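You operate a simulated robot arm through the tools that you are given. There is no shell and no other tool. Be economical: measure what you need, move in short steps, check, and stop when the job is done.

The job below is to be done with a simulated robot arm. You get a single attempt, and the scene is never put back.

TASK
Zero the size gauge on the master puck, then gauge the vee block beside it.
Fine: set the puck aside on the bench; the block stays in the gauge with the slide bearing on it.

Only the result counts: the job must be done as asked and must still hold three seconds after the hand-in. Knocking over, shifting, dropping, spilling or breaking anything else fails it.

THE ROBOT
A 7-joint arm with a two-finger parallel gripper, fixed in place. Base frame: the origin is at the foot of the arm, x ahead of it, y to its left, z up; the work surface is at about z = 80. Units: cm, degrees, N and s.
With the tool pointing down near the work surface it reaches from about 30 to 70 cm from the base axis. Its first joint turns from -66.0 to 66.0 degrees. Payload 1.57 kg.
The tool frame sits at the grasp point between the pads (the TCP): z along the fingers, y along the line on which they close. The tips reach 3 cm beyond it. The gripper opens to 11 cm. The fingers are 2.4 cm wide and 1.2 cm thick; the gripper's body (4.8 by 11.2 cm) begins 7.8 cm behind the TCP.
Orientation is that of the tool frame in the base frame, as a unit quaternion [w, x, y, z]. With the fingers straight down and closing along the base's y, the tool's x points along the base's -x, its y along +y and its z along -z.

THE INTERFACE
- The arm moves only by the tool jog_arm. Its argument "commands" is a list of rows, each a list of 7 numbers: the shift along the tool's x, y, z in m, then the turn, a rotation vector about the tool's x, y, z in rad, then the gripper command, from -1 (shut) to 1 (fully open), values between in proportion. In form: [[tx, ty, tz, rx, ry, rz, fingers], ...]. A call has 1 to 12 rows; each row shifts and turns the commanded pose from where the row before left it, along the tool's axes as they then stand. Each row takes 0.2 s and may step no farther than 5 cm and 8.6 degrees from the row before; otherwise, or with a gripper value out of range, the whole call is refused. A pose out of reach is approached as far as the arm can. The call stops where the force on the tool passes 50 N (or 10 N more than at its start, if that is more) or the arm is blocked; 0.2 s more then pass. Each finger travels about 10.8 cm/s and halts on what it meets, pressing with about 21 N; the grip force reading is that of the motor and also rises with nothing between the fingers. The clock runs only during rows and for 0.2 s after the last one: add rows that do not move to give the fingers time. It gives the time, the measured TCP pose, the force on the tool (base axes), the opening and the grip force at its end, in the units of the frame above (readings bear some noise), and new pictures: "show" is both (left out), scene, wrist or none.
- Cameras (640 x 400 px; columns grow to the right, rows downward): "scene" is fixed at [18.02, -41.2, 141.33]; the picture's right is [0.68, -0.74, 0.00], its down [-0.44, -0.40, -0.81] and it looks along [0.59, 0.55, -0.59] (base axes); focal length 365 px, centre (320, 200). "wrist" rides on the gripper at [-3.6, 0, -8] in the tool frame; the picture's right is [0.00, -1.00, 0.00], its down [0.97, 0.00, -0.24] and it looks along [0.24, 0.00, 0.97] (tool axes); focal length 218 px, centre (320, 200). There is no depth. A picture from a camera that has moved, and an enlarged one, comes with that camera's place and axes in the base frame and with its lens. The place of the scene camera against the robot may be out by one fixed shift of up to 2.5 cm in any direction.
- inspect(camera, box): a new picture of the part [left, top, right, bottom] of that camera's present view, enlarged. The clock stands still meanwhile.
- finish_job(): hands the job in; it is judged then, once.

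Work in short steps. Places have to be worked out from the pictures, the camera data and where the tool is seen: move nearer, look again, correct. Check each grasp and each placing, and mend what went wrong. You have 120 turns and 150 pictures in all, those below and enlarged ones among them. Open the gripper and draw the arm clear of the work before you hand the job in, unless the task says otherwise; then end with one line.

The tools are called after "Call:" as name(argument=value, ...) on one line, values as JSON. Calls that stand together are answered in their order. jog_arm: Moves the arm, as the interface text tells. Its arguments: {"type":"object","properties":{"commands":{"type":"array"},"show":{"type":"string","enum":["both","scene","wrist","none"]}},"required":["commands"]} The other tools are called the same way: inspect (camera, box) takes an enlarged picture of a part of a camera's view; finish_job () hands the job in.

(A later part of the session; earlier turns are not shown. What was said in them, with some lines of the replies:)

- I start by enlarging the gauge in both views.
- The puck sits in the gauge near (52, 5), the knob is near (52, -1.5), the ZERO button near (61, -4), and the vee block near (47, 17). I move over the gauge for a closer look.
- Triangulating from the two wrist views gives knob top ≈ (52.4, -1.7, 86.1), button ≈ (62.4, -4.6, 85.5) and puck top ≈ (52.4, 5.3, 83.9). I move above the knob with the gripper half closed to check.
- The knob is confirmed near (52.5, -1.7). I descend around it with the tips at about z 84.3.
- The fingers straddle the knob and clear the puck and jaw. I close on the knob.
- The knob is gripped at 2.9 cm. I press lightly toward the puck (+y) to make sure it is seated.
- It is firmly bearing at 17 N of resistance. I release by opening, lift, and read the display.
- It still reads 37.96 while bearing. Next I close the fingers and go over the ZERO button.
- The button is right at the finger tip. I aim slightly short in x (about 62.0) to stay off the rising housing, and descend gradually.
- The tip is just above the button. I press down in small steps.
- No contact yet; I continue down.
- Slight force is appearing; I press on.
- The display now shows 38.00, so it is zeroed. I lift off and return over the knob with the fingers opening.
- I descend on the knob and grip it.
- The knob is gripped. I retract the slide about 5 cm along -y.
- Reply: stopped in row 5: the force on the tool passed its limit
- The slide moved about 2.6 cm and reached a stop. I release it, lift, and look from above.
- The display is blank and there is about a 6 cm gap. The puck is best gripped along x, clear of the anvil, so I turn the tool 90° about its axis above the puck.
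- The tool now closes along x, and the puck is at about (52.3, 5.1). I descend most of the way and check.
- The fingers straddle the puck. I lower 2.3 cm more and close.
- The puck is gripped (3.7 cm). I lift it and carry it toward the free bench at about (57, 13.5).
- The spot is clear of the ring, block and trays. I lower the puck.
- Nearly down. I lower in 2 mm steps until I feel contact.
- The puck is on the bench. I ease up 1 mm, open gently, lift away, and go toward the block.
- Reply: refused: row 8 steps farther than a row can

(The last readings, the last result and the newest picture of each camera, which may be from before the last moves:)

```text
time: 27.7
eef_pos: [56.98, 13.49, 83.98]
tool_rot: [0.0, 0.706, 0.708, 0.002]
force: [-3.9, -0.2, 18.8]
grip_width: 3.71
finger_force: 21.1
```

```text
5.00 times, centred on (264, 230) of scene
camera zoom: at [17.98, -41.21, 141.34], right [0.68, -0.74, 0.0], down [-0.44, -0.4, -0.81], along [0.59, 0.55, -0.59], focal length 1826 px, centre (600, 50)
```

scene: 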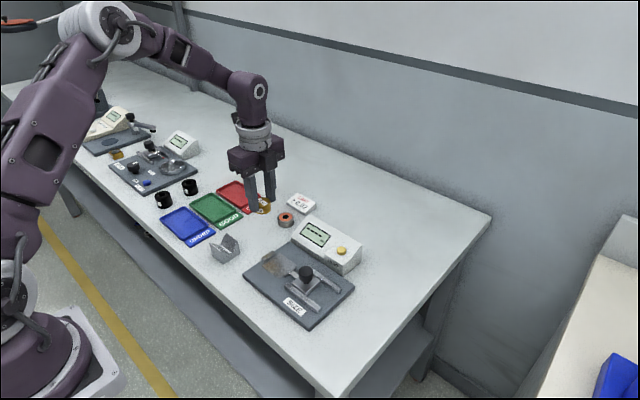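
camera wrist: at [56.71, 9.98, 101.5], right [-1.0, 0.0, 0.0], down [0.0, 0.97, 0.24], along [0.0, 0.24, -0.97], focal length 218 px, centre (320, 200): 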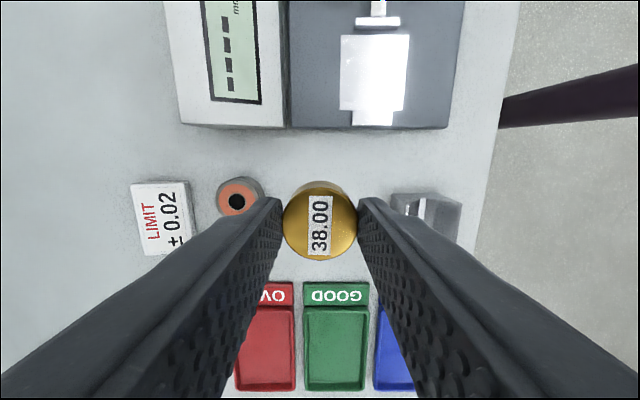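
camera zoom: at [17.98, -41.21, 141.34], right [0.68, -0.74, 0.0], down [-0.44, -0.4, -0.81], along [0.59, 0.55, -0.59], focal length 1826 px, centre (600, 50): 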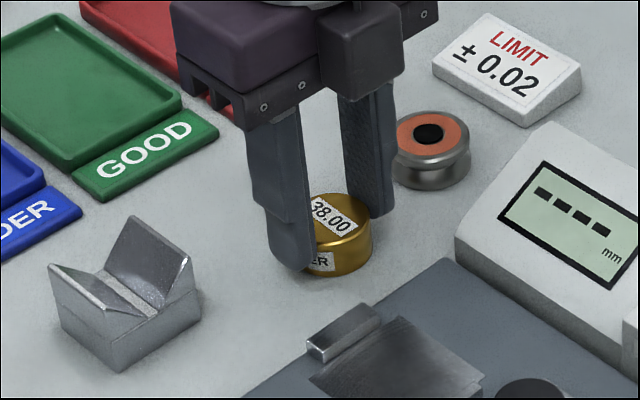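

That step was too long, so I repeat it with smaller steps.

Call:
jog_arm(commands=[[0, 0, -0.001, 0, 0, 0, -0.45], [0, 0, 0, 0, 0, 0, -0.2], [0, 0, 0, 0, 0, 0, 0], [0, 0, 0, 0, 0, 0, 0.1], [0, 0, -0.03, 0, 0, 0, 0.1], [0, 0, -0.045, 0, 0, 0, 0.1], [0, 0, -0.045, 0, 0, 0, 0.1], [0.01, -0.035, 0, 0, 0, 0, 0.2], [0.01, -0.035, 0, 0, 0, 0, 0.3], [0.01, -0.03, 0, 0, 0, 0, 0.3], [0, 0, 0, 0, 0, 0, 0.3]])

Call:
inspect(camera="wrist", box=[240, 120, 400, 220])

Call:
inspect(camera="scene", box=[200, 190, 328, 270])

```text
time: 30.1
eef_pos: [46.88, 16.52, 96.19]
tool_rot: [-0.002, 0.706, 0.708, 0.001]
force: [-0.5, 0.6, 0.7]
grip_width: 7.16
finger_force: 0.0
camera wrist: at [46.72, 12.94, 104.14], right [-1.0, 0.0, 0.0], down [0.0, 0.97, 0.24], along [0.0, 0.24, -0.97], focal length 218 px, centre (320, 200)
```

scene: 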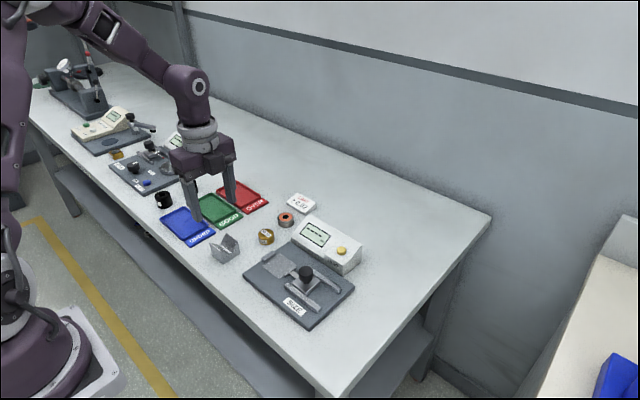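
wrist: 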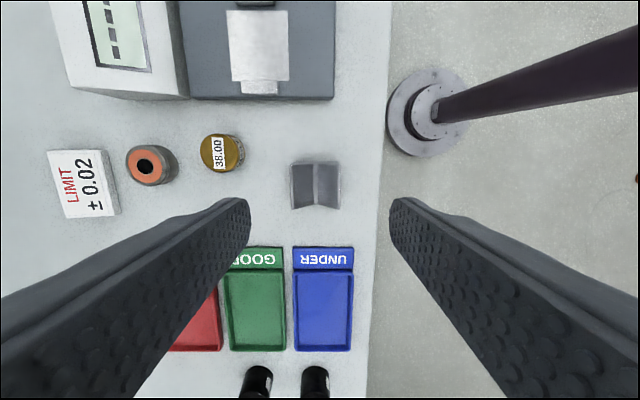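

```text
4.00 times, centred on (320, 170) of wrist
camera zoom: at [46.72, 12.94, 104.14], right [-1.0, 0.0, 0.0], down [0.0, 0.97, 0.24], along [0.0, 0.24, -0.97], focal length 873 px, centre (320, 320)
```

zoom: 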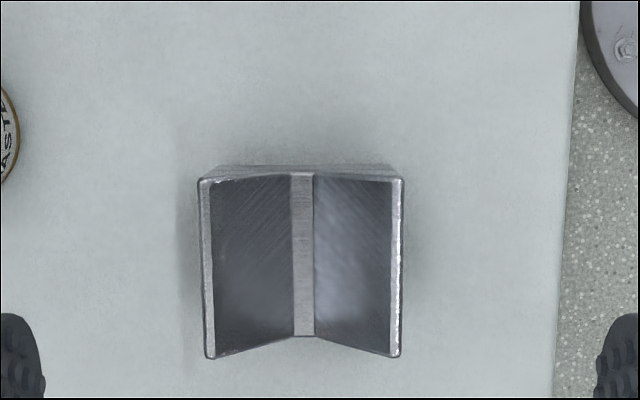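

```text
5.00 times, centred on (264, 230) of scene
camera zoom: at [18.02, -41.2, 141.33], right [0.68, -0.74, 0.0], down [-0.44, -0.4, -0.81], along [0.59, 0.55, -0.59], focal length 1826 px, centre (600, 50)
```

zoom: 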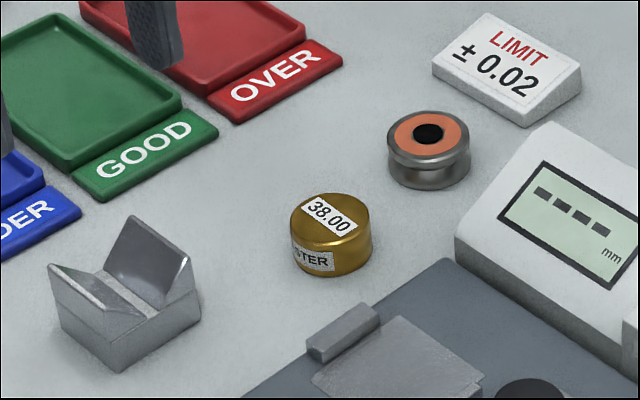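

The puck stands aside on the bench. The block centre is near (47.1, 16.7), about 4.7 wide in x and 4.3 long in y. I lower over it with the fingers spanning x.

Call:
jog_arm(commands=[[0.002, 0.003, 0.04, 0, 0, 0, 0.3], [0, 0, 0.03, 0, 0, 0, 0.3], [0, 0, 0.01, 0, 0, 0, 0.3], [0, 0, 0, 0, 0, 0, 0.3]])

Call:
inspect(camera="scene", box=[180, 215, 276, 275])

```text
time: 31.1
eef_pos: [47.33, 16.68, 88.15]
tool_rot: [-0.002, 0.706, 0.708, 0.001]
force: [-0.2, -0.6, -0.2]
grip_width: 7.14
finger_force: 0.1
camera wrist: at [47.1, 13.23, 96.11], right [-1.0, 0.0, 0.0], down [0.0, 0.97, 0.24], along [0.0, 0.24, -0.97], focal length 218 px, centre (320, 200)
```

scene: 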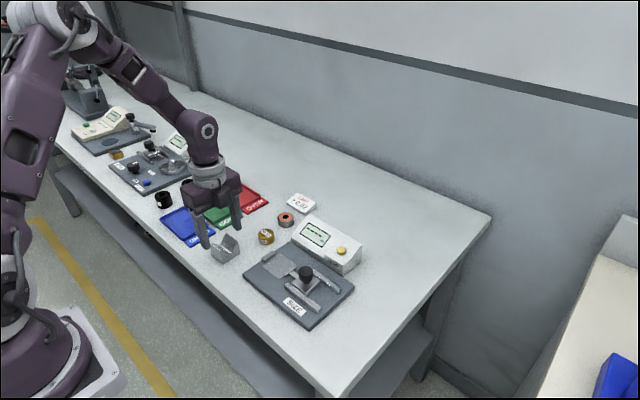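
wrist: 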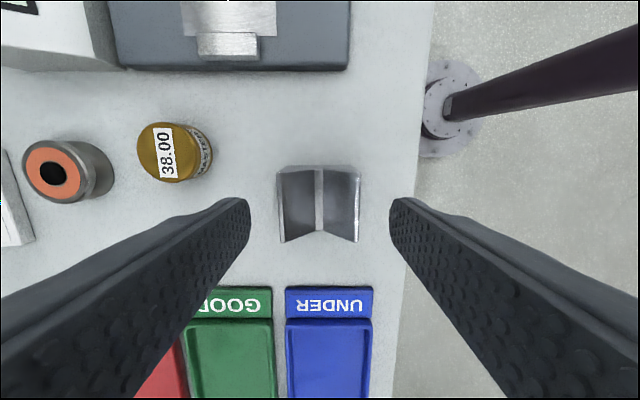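

```text
6.67 times, centred on (228, 245) of scene
camera zoom: at [18.02, -41.2, 141.33], right [0.68, -0.74, 0.0], down [-0.44, -0.4, -0.81], along [0.59, 0.55, -0.59], focal length 2435 px, centre (933, -100)
```

zoom: 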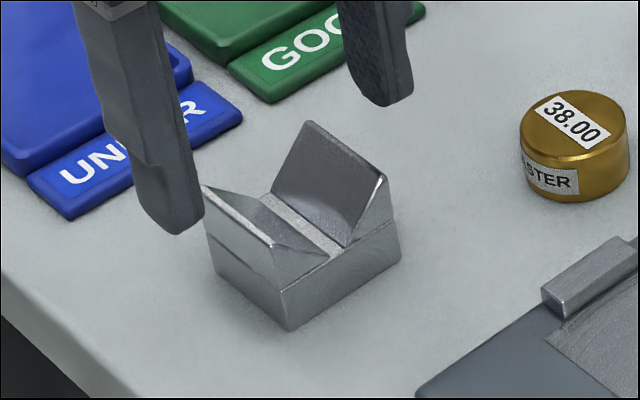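

The block top is at about 83.5 and it is centred between the fingers. I lower to TCP z 84.2 and close.

Call:
jog_arm(commands=[[0.002, -0.001, 0.02, 0, 0, 0, 0.3], [0, 0, 0.0195, 0, 0, 0, 0.3], [0, 0, 0, 0, 0, 0, 0.1], [0, 0, 0, 0, 0, 0, -0.1], [0, 0, 0, 0, 0, 0, -0.25], [0, 0, 0, 0, 0, 0, -0.25]])

Call:
inspect(camera="scene", box=[180, 215, 276, 275])

```text
time: 32.5
eef_pos: [47.11, 16.9, 84.22]
tool_rot: [-0.001, 0.707, 0.708, 0.001]
force: [1.8, 0.2, 0.0]
grip_width: 4.81
finger_force: 21.1
camera wrist: at [46.99, 13.38, 92.21], right [-1.0, 0.0, 0.0], down [0.0, 0.97, 0.24], along [0.0, 0.24, -0.97], focal length 218 px, centre (320, 200)
```

scene: 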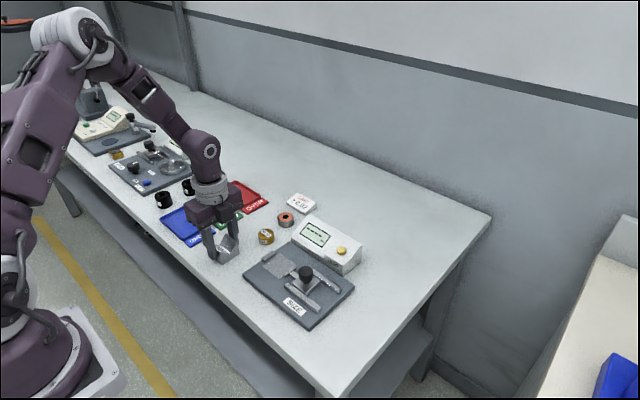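
wrist: 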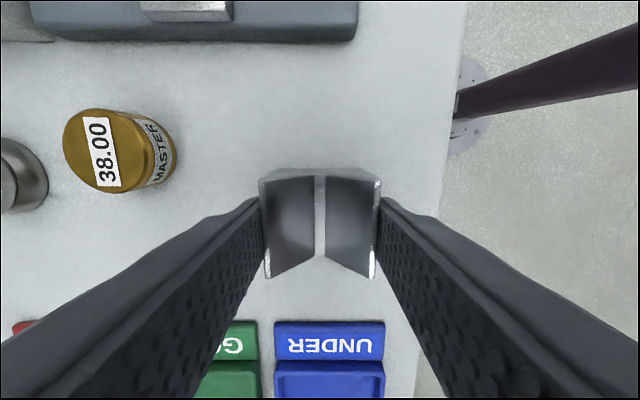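

```text
6.67 times, centred on (228, 245) of scene
camera zoom: at [18.03, -41.2, 141.33], right [0.68, -0.74, 0.0], down [-0.44, -0.4, -0.81], along [0.59, 0.55, -0.59], focal length 2435 px, centre (933, -100)
```

zoom: 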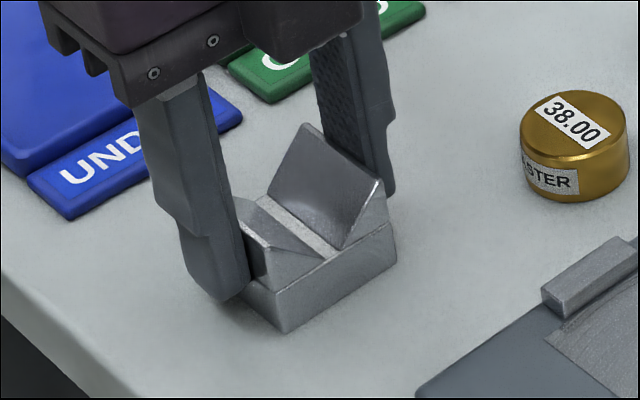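

The block is gripped at 4.81 cm. I lift it and carry it over the gauge plate.

Call:
jog_arm(commands=[[0, 0, -0.01, 0, 0, 0, -0.25], [0, 0, -0.04, 0, 0, 0, -0.25], [0, 0, -0.04, 0, 0, 0, -0.25], [-0.03, 0.013, 0, 0, 0, 0, -0.25], [-0.035, 0.014, 0, 0, 0, 0, -0.25], [-0.035, 0.014, 0, 0, 0, 0, -0.25], [-0.0265, 0.012, 0, 0, 0, 0, -0.25], [0, 0, 0, 0, 0, 0, -0.25]])

Call:
inspect(camera="scene", box=[220, 205, 348, 285])

```text
time: 34.3
eef_pos: [52.58, 4.28, 93.14]
tool_rot: [-0.001, 0.706, 0.708, 0.001]
force: [-0.1, -0.4, -5.1]
grip_width: 4.81
finger_force: 20.5
camera wrist: at [52.47, 0.71, 101.07], right [-1.0, 0.0, 0.0], down [0.0, 0.97, 0.24], along [0.0, 0.24, -0.97], focal length 218 px, centre (320, 200)
```

scene: 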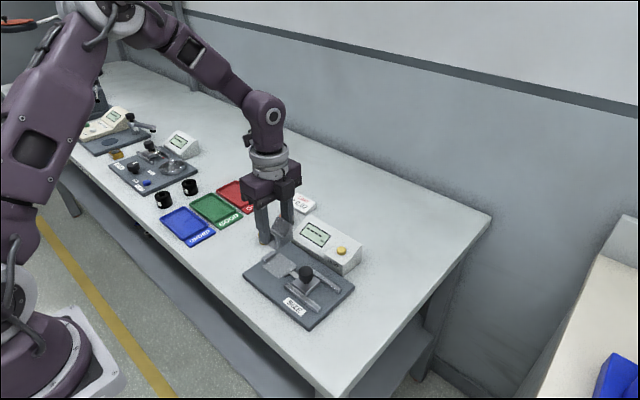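
wrist: 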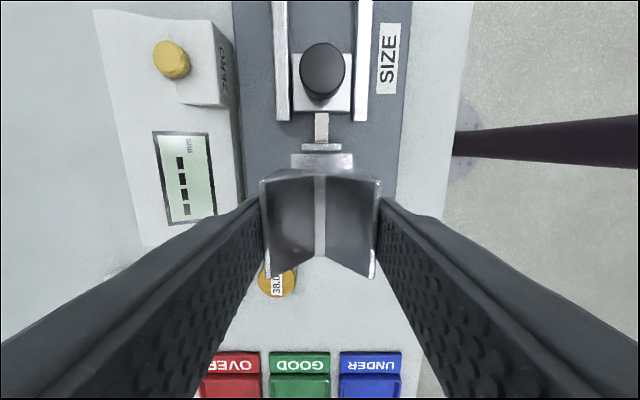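

```text
5.00 times, centred on (284, 245) of scene
camera zoom: at [18.03, -41.2, 141.33], right [0.68, -0.74, 0.0], down [-0.44, -0.4, -0.81], along [0.59, 0.55, -0.59], focal length 1826 px, centre (500, -25)
```

zoom: 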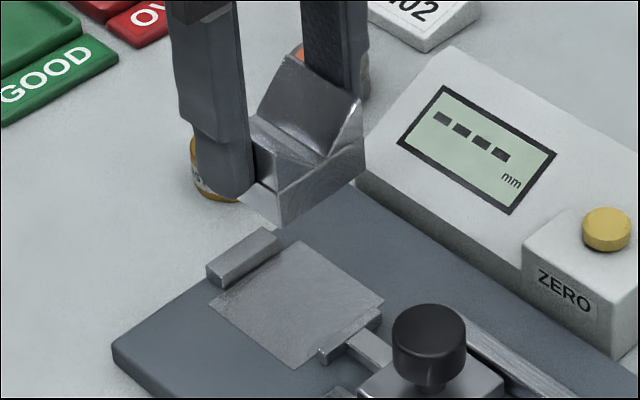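

The block is aligned between the jaws: anvil face y≈7.1, jaw y≈1.0, block about 2.05–6.45. I lower most of the way.

Call:
jog_arm(commands=[[0, 0, 0.035, 0, 0, 0, -0.25], [0, 0, 0.025, 0, 0, 0, -0.25], [0, 0, 0.008, 0, 0, 0, -0.25], [0, 0, 0, 0, 0, 0, -0.25]], show="wrist")

Call:
inspect(camera="scene", box=[220, 220, 332, 290])

```text
time: 35.3
eef_pos: [52.54, 4.24, 86.32]
tool_rot: [-0.002, 0.706, 0.708, 0.002]
force: [-0.3, 0.3, -4.7]
grip_width: 4.79
finger_force: 21.3
camera wrist: at [52.34, 0.75, 94.28], right [-1.0, 0.0, 0.0], down [0.0, 0.97, 0.24], along [0.0, 0.24, -0.97], focal length 218 px, centre (320, 200)
```

wrist: 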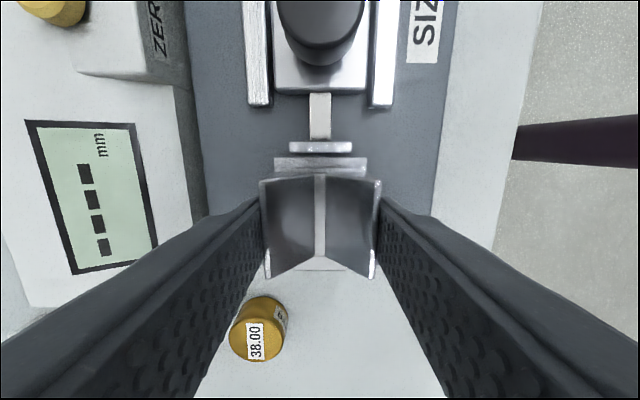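

```text
5.71 times, centred on (276, 255) of scene
camera zoom: at [18.03, -41.2, 141.33], right [0.68, -0.74, 0.0], down [-0.44, -0.4, -0.81], along [0.59, 0.55, -0.59], focal length 2087 px, centre (571, -114)
```

zoom: 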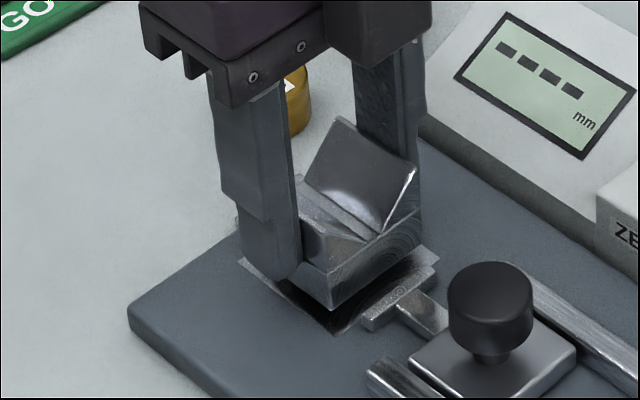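

I lower in 2 mm steps until it seats.

Call:
jog_arm(commands=[[0, 0, 0.002, 0, 0, 0, -0.25], [0, 0, 0.002, 0, 0, 0, -0.25], [0, 0, 0.002, 0, 0, 0, -0.25], [0, 0, 0, 0, 0, 0, -0.25]], show="none")

Call:
inspect(camera="scene", box=[220, 220, 332, 290])

```text
time: 36.3
eef_pos: [52.5, 4.19, 85.78]
tool_rot: [-0.001, 0.706, 0.708, 0.001]
force: [0.4, -0.3, -4.9]
grip_width: 4.81
finger_force: 21.0
```

```text
5.71 times, centred on (276, 255) of scene
camera zoom: at [18.03, -41.2, 141.33], right [0.68, -0.74, 0.0], down [-0.44, -0.4, -0.81], along [0.59, 0.55, -0.59], focal length 2087 px, centre (571, -114)
```

zoom: 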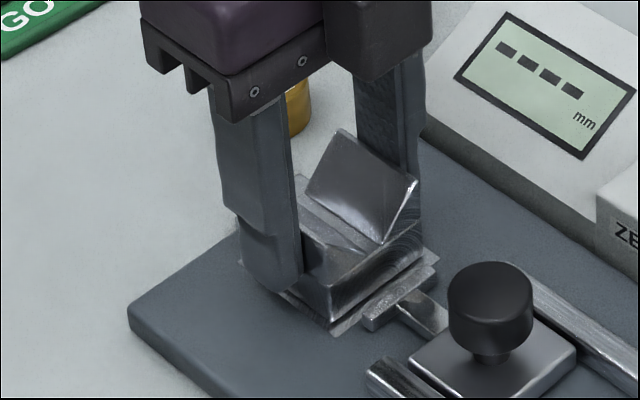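

Call:
jog_arm(commands=[[0, 0, 0.0015, 0, 0, 0, -0.25], [0, 0, 0.0015, 0, 0, 0, -0.25], [0, 0, 0, 0, 0, 0, -0.25]], show="none")

```text
time: 37.1
eef_pos: [52.55, 4.34, 85.56]
tool_rot: [0.0, 0.707, 0.708, 0.002]
force: [-2.9, -0.7, 13.9]
grip_width: 4.81
finger_force: 21.1
```

It is seated on the plate (force reversed). I ease off, open, and lift clear.

Call:
jog_arm(commands=[[0, 0, -0.001, 0, 0, 0, -0.25], [0, 0, 0, 0, 0, 0, -0.05], [0, 0, 0, 0, 0, 0, 0.15], [0, 0, 0, 0, 0, 0, 0.25], [0, 0, -0.03, 0, 0, 0, 0.25], [0, 0, -0.04, 0, 0, 0, 0.25], [0, 0, -0.03, 0, 0, 0, 0.25], [0, 0, 0, 0, 0, 0, 0.25]])

Call:
inspect(camera="scene", box=[220, 220, 332, 290])

```text
time: 38.9
eef_pos: [52.47, 4.07, 95.53]
tool_rot: [-0.001, 0.706, 0.708, 0.001]
force: [-0.2, 0.3, 0.6]
grip_width: 6.88
finger_force: 0.1
camera wrist: at [52.31, 0.64, 103.47], right [-1.0, 0.0, 0.0], down [0.0, 0.97, 0.24], along [0.0, 0.24, -0.97], focal length 218 px, centre (320, 200)
```

scene: 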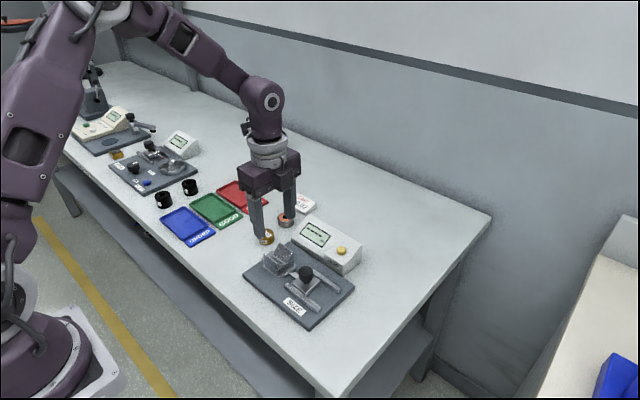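
wrist: 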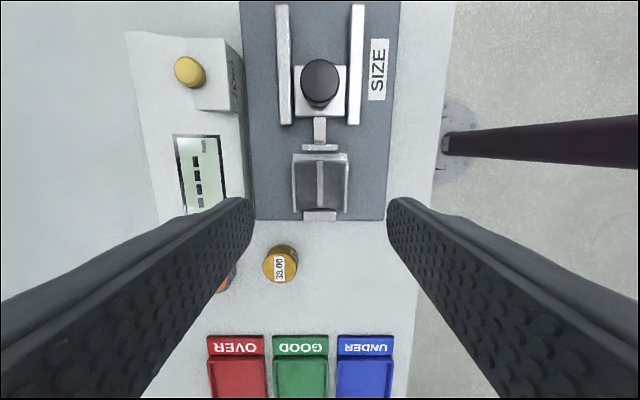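

```text
5.71 times, centred on (276, 255) of scene
camera zoom: at [18.02, -41.2, 141.33], right [0.68, -0.74, 0.0], down [-0.44, -0.4, -0.81], along [0.59, 0.55, -0.59], focal length 2087 px, centre (571, -114)
```

zoom: 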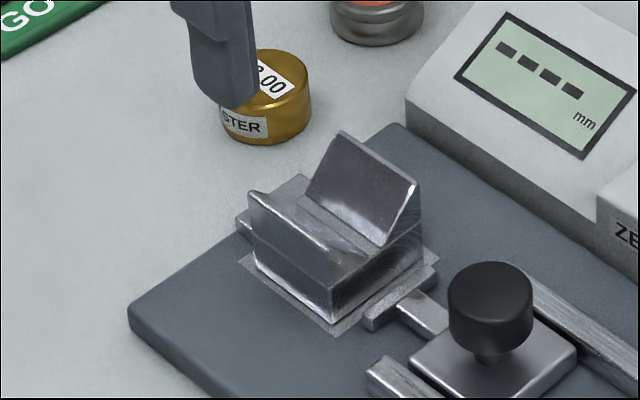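

The block is in place against the anvil side. I close the fingers and move behind the knob (y≈-7.8) to push the slide.

Call:
jog_arm(commands=[[-0.04, 0, 0, 0, 0, 0, -0.5], [-0.04, 0, 0, 0, 0, 0, -1], [-0.04, 0, 0, 0, 0, 0, -1], [0, 0, 0.03, 0, 0, 0, -1], [0, 0, 0.03, 0, 0, 0, -1], [0, 0, 0.0225, 0, 0, 0, -1], [0, 0, 0, 0, 0, 0, -1]])

Call:
inspect(camera="scene", box=[240, 220, 368, 300])

```text
time: 40.5
eef_pos: [52.42, -7.77, 87.14]
tool_rot: [-0.001, 0.707, 0.707, 0.001]
force: [0.7, -0.3, 0.7]
grip_width: 0.0
finger_force: 20.9
camera wrist: at [52.25, -11.35, 95.16], right [-1.0, 0.0, 0.0], down [0.0, 0.97, 0.24], along [0.0, 0.24, -0.97], focal length 218 px, centre (320, 200)
```

scene: 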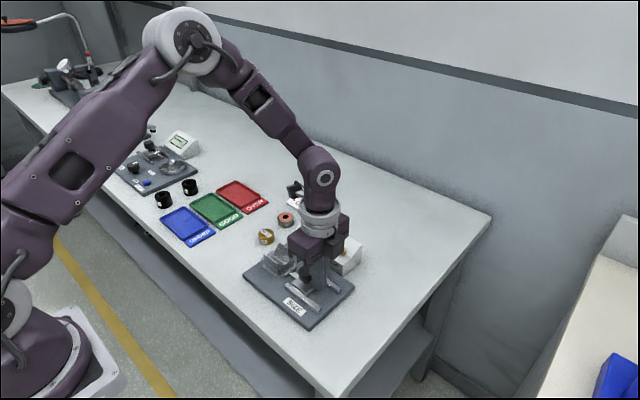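
wrist: 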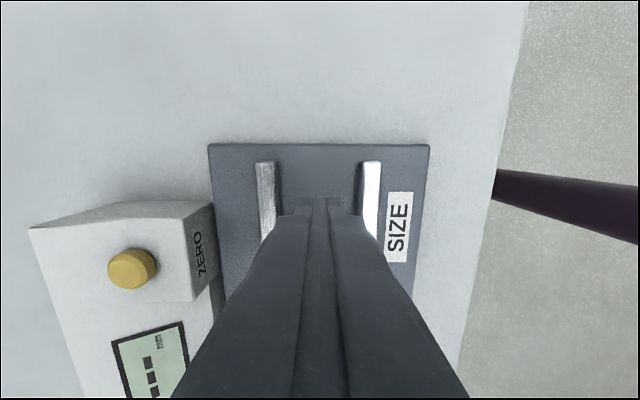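

```text
5.00 times, centred on (304, 260) of scene
camera zoom: at [18.02, -41.2, 141.33], right [0.68, -0.74, 0.0], down [-0.44, -0.4, -0.81], along [0.59, 0.55, -0.59], focal length 1826 px, centre (400, -100)
```

zoom: 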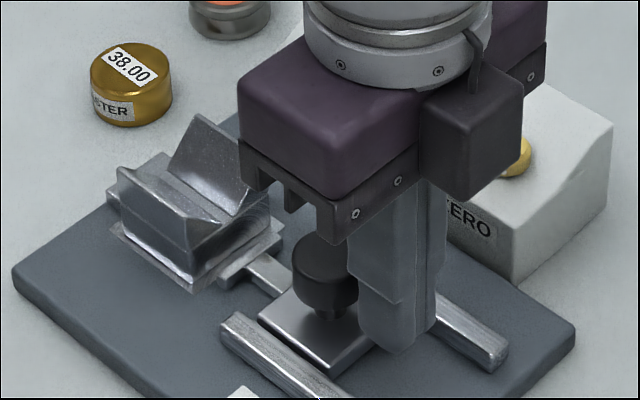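

The fingers are behind the knob. I push +y in small steps.

Call:
jog_arm(commands=[[0.004, 0, 0, 0, 0, 0, -1], [0.003, 0, 0, 0, 0, 0, -1], [0.002, 0, 0, 0, 0, 0, -1], [0.002, 0, 0, 0, 0, 0, -1], [0.002, 0, 0, 0, 0, 0, -1], [0.002, 0, 0, 0, 0, 0, -1], [0.002, 0, 0, 0, 0, 0, -1], [0, 0, 0, 0, 0, 0, -1]], show="none")

Call:
inspect(camera="scene", box=[240, 220, 368, 300])

```text
time: 42.3
eef_pos: [52.42, -6.13, 87.37]
tool_rot: [-0.001, 0.706, 0.708, 0.001]
force: [0.2, -0.5, 0.0]
grip_width: 0.0
finger_force: 21.5
```

```text
5.00 times, centred on (304, 260) of scene
camera zoom: at [18.02, -41.2, 141.33], right [0.68, -0.74, 0.0], down [-0.44, -0.4, -0.81], along [0.59, 0.55, -0.59], focal length 1826 px, centre (400, -100)
```

zoom: 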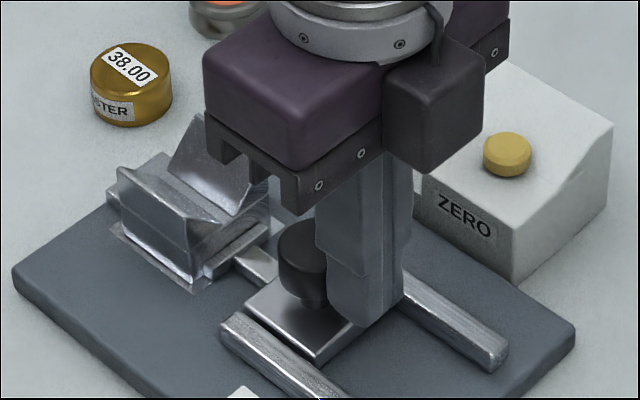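

The slide is moving freely and nearing the block. I keep pushing with 1.5 mm steps.

Call:
jog_arm(commands=[[0.0015, 0, 0, 0, 0, 0, -1], [0.0015, 0, 0, 0, 0, 0, -1], [0.0015, 0, 0, 0, 0, 0, -1], [0, 0, 0, 0, 0, 0, -1]], show="none")

Call:
inspect(camera="scene", box=[240, 220, 368, 300])

```text
time: 43.3
eef_pos: [52.56, -5.55, 87.25]
tool_rot: [-0.001, 0.707, 0.708, 0.002]
force: [-0.1, 0.1, -0.6]
grip_width: 0.01
finger_force: 21.0
```

```text
5.00 times, centred on (304, 260) of scene
camera zoom: at [18.02, -41.2, 141.33], right [0.68, -0.74, 0.0], down [-0.44, -0.4, -0.81], along [0.59, 0.55, -0.59], focal length 1826 px, centre (400, -100)
```

zoom: 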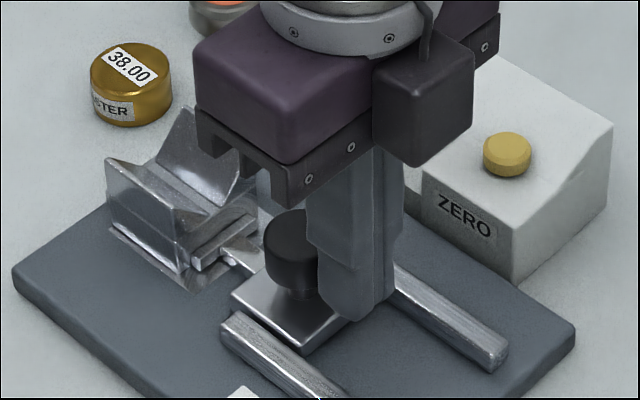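

The block is sliding toward the anvil. I continue until resistance rises.

Call:
jog_arm(commands=[[0.001, 0, 0, 0, 0, 0, -1], [0.001, 0, 0, 0, 0, 0, -1], [0.001, 0, 0, 0, 0, 0, -1], [0, 0, 0, 0, 0, 0, -1]], show="none")

Call:
inspect(camera="scene", box=[240, 220, 368, 300])

```text
time: 44.3
eef_pos: [52.37, -5.31, 87.18]
tool_rot: [-0.002, 0.706, 0.708, 0.001]
force: [-0.2, -0.9, -0.4]
grip_width: 0.01
finger_force: 21.3
```

```text
5.00 times, centred on (304, 260) of scene
camera zoom: at [18.02, -41.2, 141.33], right [0.68, -0.74, 0.0], down [-0.44, -0.4, -0.81], along [0.59, 0.55, -0.59], focal length 1826 px, centre (400, -100)
```

zoom: 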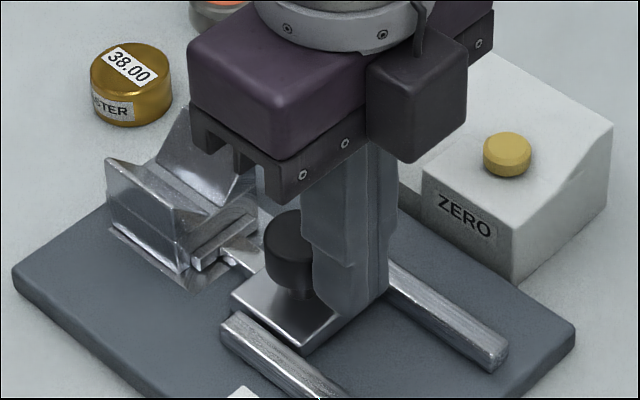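

Call:
jog_arm(commands=[[0.001, 0, 0, 0, 0, 0, -1], [0.001, 0, 0, 0, 0, 0, -1], [0.001, 0, 0, 0, 0, 0, -1], [0, 0, 0, 0, 0, 0, -1]], show="none")

Call:
inspect(camera="scene", box=[240, 220, 368, 300])

```text
time: 45.3
eef_pos: [52.47, -5.14, 87.21]
tool_rot: [0.0, 0.707, 0.707, 0.0]
force: [-4.1, -11.9, 2.6]
grip_width: 0.0
finger_force: 20.7
```

```text
5.00 times, centred on (304, 260) of scene
camera zoom: at [18.01, -41.23, 141.33], right [0.68, -0.74, 0.0], down [-0.44, -0.4, -0.81], along [0.59, 0.55, -0.59], focal length 1826 px, centre (400, -100)
```

zoom: 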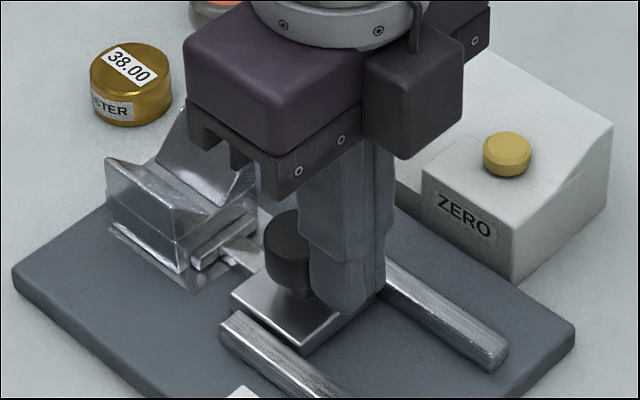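

Firm resistance of 12 N and nothing moves any more: the block is clamped between anvil and slide. I back off, lift, and check the display.

Call:
jog_arm(commands=[[-0.003, 0, 0, 0, 0, 0, -1], [-0.007, 0, 0, 0, 0, 0, -1], [0, 0, -0.03, 0, 0, 0, -1], [0, 0, -0.04, 0, 0, 0, -1], [0, 0, -0.04, 0, 0, 0, -0.5], [0, 0, -0.03, 0, 0, 0, 0], [-0.02, -0.04, 0, 0, 0, 0, 0.5], [-0.02, -0.04, 0, 0, 0, 0, 0.5], [0, 0, 0, 0, 0, 0, 0.5]])

Call:
inspect(camera="scene", box=[240, 200, 368, 280])

Call:
inspect(camera="scene", box=[240, 230, 304, 270])

```text
time: 47.3
eef_pos: [44.55, -10.1, 101.31]
tool_rot: [-0.002, 0.706, 0.708, 0.001]
force: [-0.2, -0.4, -0.6]
grip_width: 8.25
finger_force: 0.1
camera wrist: at [44.29, -13.68, 109.29], right [-1.0, 0.0, 0.0], down [0.0, 0.97, 0.24], along [0.0, 0.24, -0.97], focal length 218 px, centre (320, 200)
```

scene: 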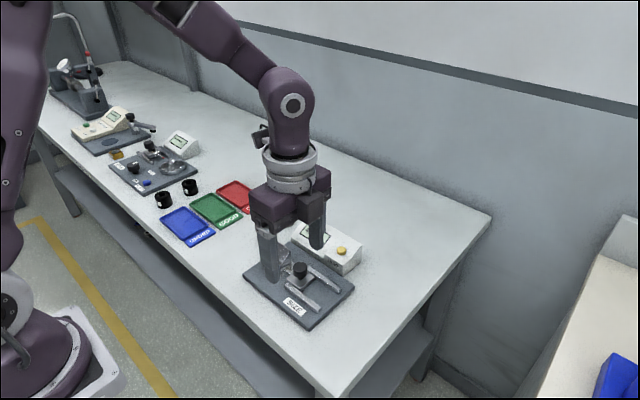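
wrist: 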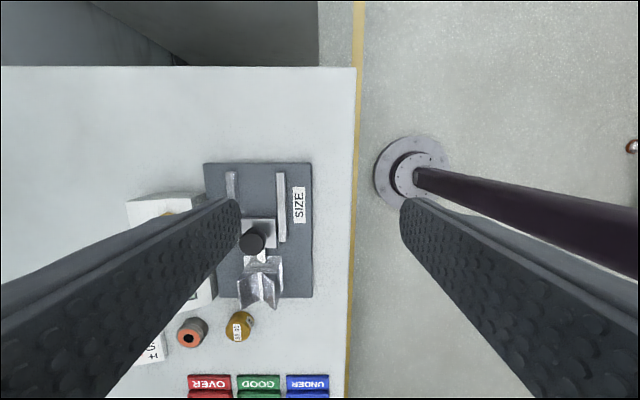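

```text
5.00 times, centred on (304, 240) of scene
camera zoom: at [18.02, -41.2, 141.33], right [0.68, -0.74, 0.0], down [-0.44, -0.4, -0.81], along [0.59, 0.55, -0.59], focal length 1826 px, centre (400, 0)
```

zoom: 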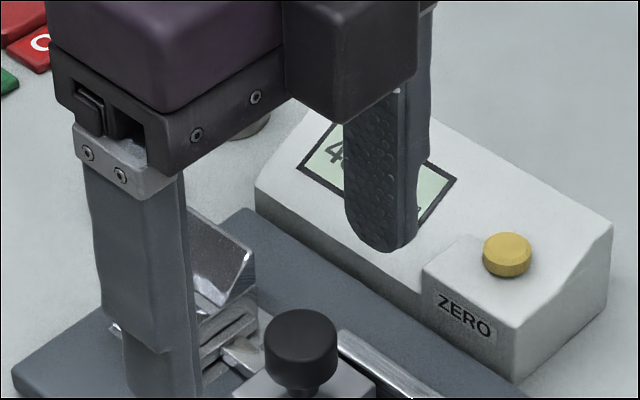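

```text
10.00 times, centred on (272, 250) of scene
camera zoom: at [18.02, -41.2, 141.33], right [0.68, -0.74, 0.0], down [-0.44, -0.4, -0.81], along [0.59, 0.55, -0.59], focal length 3653 px, centre (800, -300)
```

zoom: 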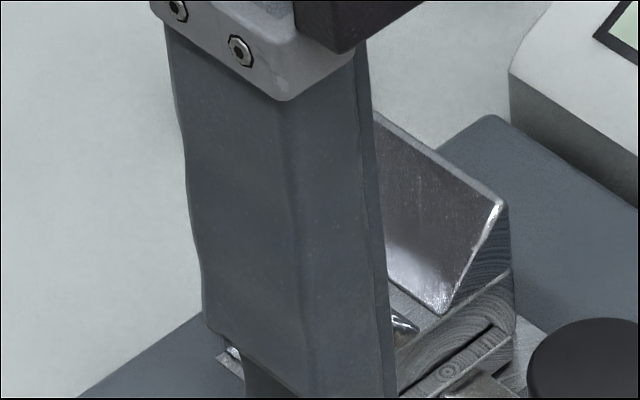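

The display shows a reading starting with 4, but the arm blocks the view. I raise and draw back to the left.

Call:
jog_arm(commands=[[0, 0, -0.045, 0, 0, 0, 0.5], [0, 0, -0.045, 0, 0, 0, 0.5], [0.04, -0.01, 0, 0, 0, 0, 0.5], [0.045, -0.01, 0, 0, 0, 0, 0.5], [0.045, -0.01, 0, 0, 0, 0, 0.5], [0.045, -0.01, 0, 0, 0, 0, 0.5], [0.045, 0, 0, 0, 0, 0, 0.5], [0.045, 0, 0, 0, 0, 0, 0.5], [0, 0, 0, 0, 0, 0, 0.5]])

Call:
inspect(camera="scene", box=[240, 210, 368, 290])

Call:
inspect(camera="scene", box=[244, 235, 308, 275])

```text
time: 49.3
eef_pos: [40.35, 16.47, 110.49]
tool_rot: [-0.002, 0.706, 0.708, 0.001]
force: [-0.2, -0.3, -0.7]
grip_width: 8.23
finger_force: 0.0
camera wrist: at [40.23, 12.92, 118.35], right [-1.0, 0.0, 0.0], down [0.0, 0.97, 0.24], along [0.0, 0.24, -0.97], focal length 218 px, centre (320, 200)
```

scene: 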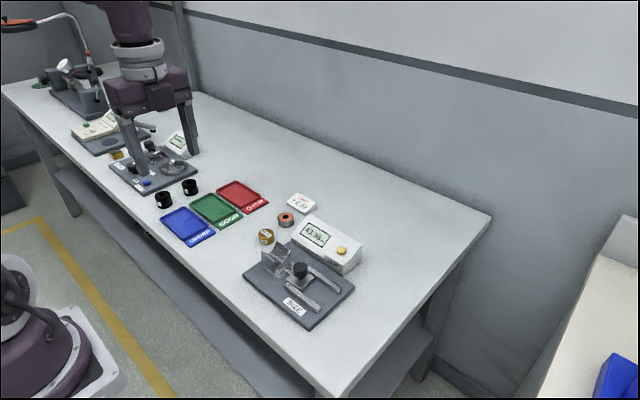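
wrist: 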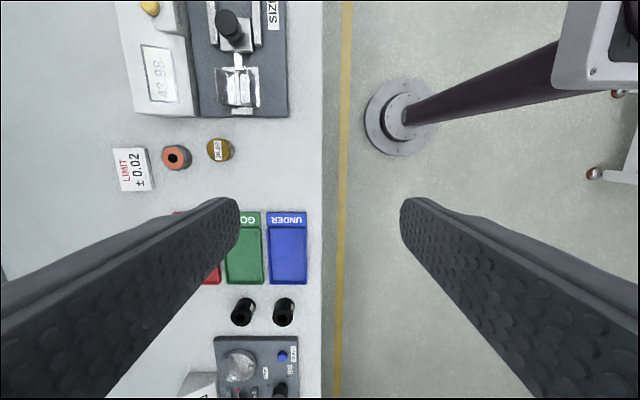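

```text
5.00 times, centred on (304, 250) of scene
camera zoom: at [18.02, -41.2, 141.33], right [0.68, -0.74, 0.0], down [-0.44, -0.4, -0.81], along [0.59, 0.55, -0.59], focal length 1826 px, centre (400, -50)
```

zoom: 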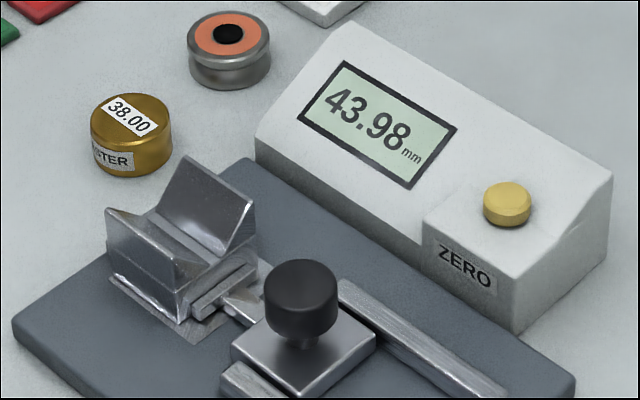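

```text
10.00 times, centred on (276, 255) of scene
camera zoom: at [18.02, -41.2, 141.33], right [0.68, -0.74, 0.0], down [-0.44, -0.4, -0.81], along [0.59, 0.55, -0.59], focal length 3653 px, centre (760, -350)
```

zoom: 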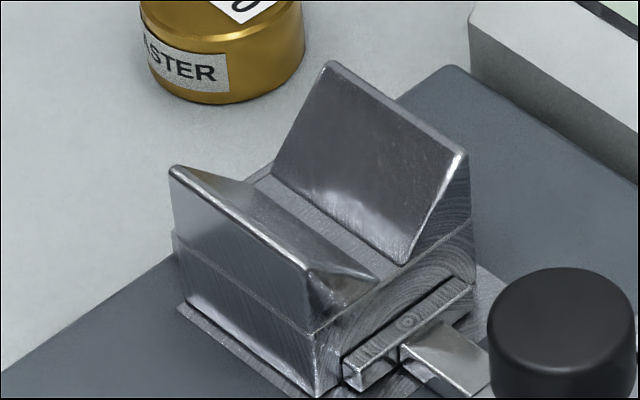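

The gauge reads 43.98 mm with the slide bearing on the block. The puck stands on the bench and the arm is clear and open, so I hand in.

Call:
finish_job()

```text
The job is handed in.
```

The gauge was zeroed on the 38.00 mm master, which now stands aside on the bench; the vee block is in the gauge with the slide bearing on it, reading 43.98 mm.
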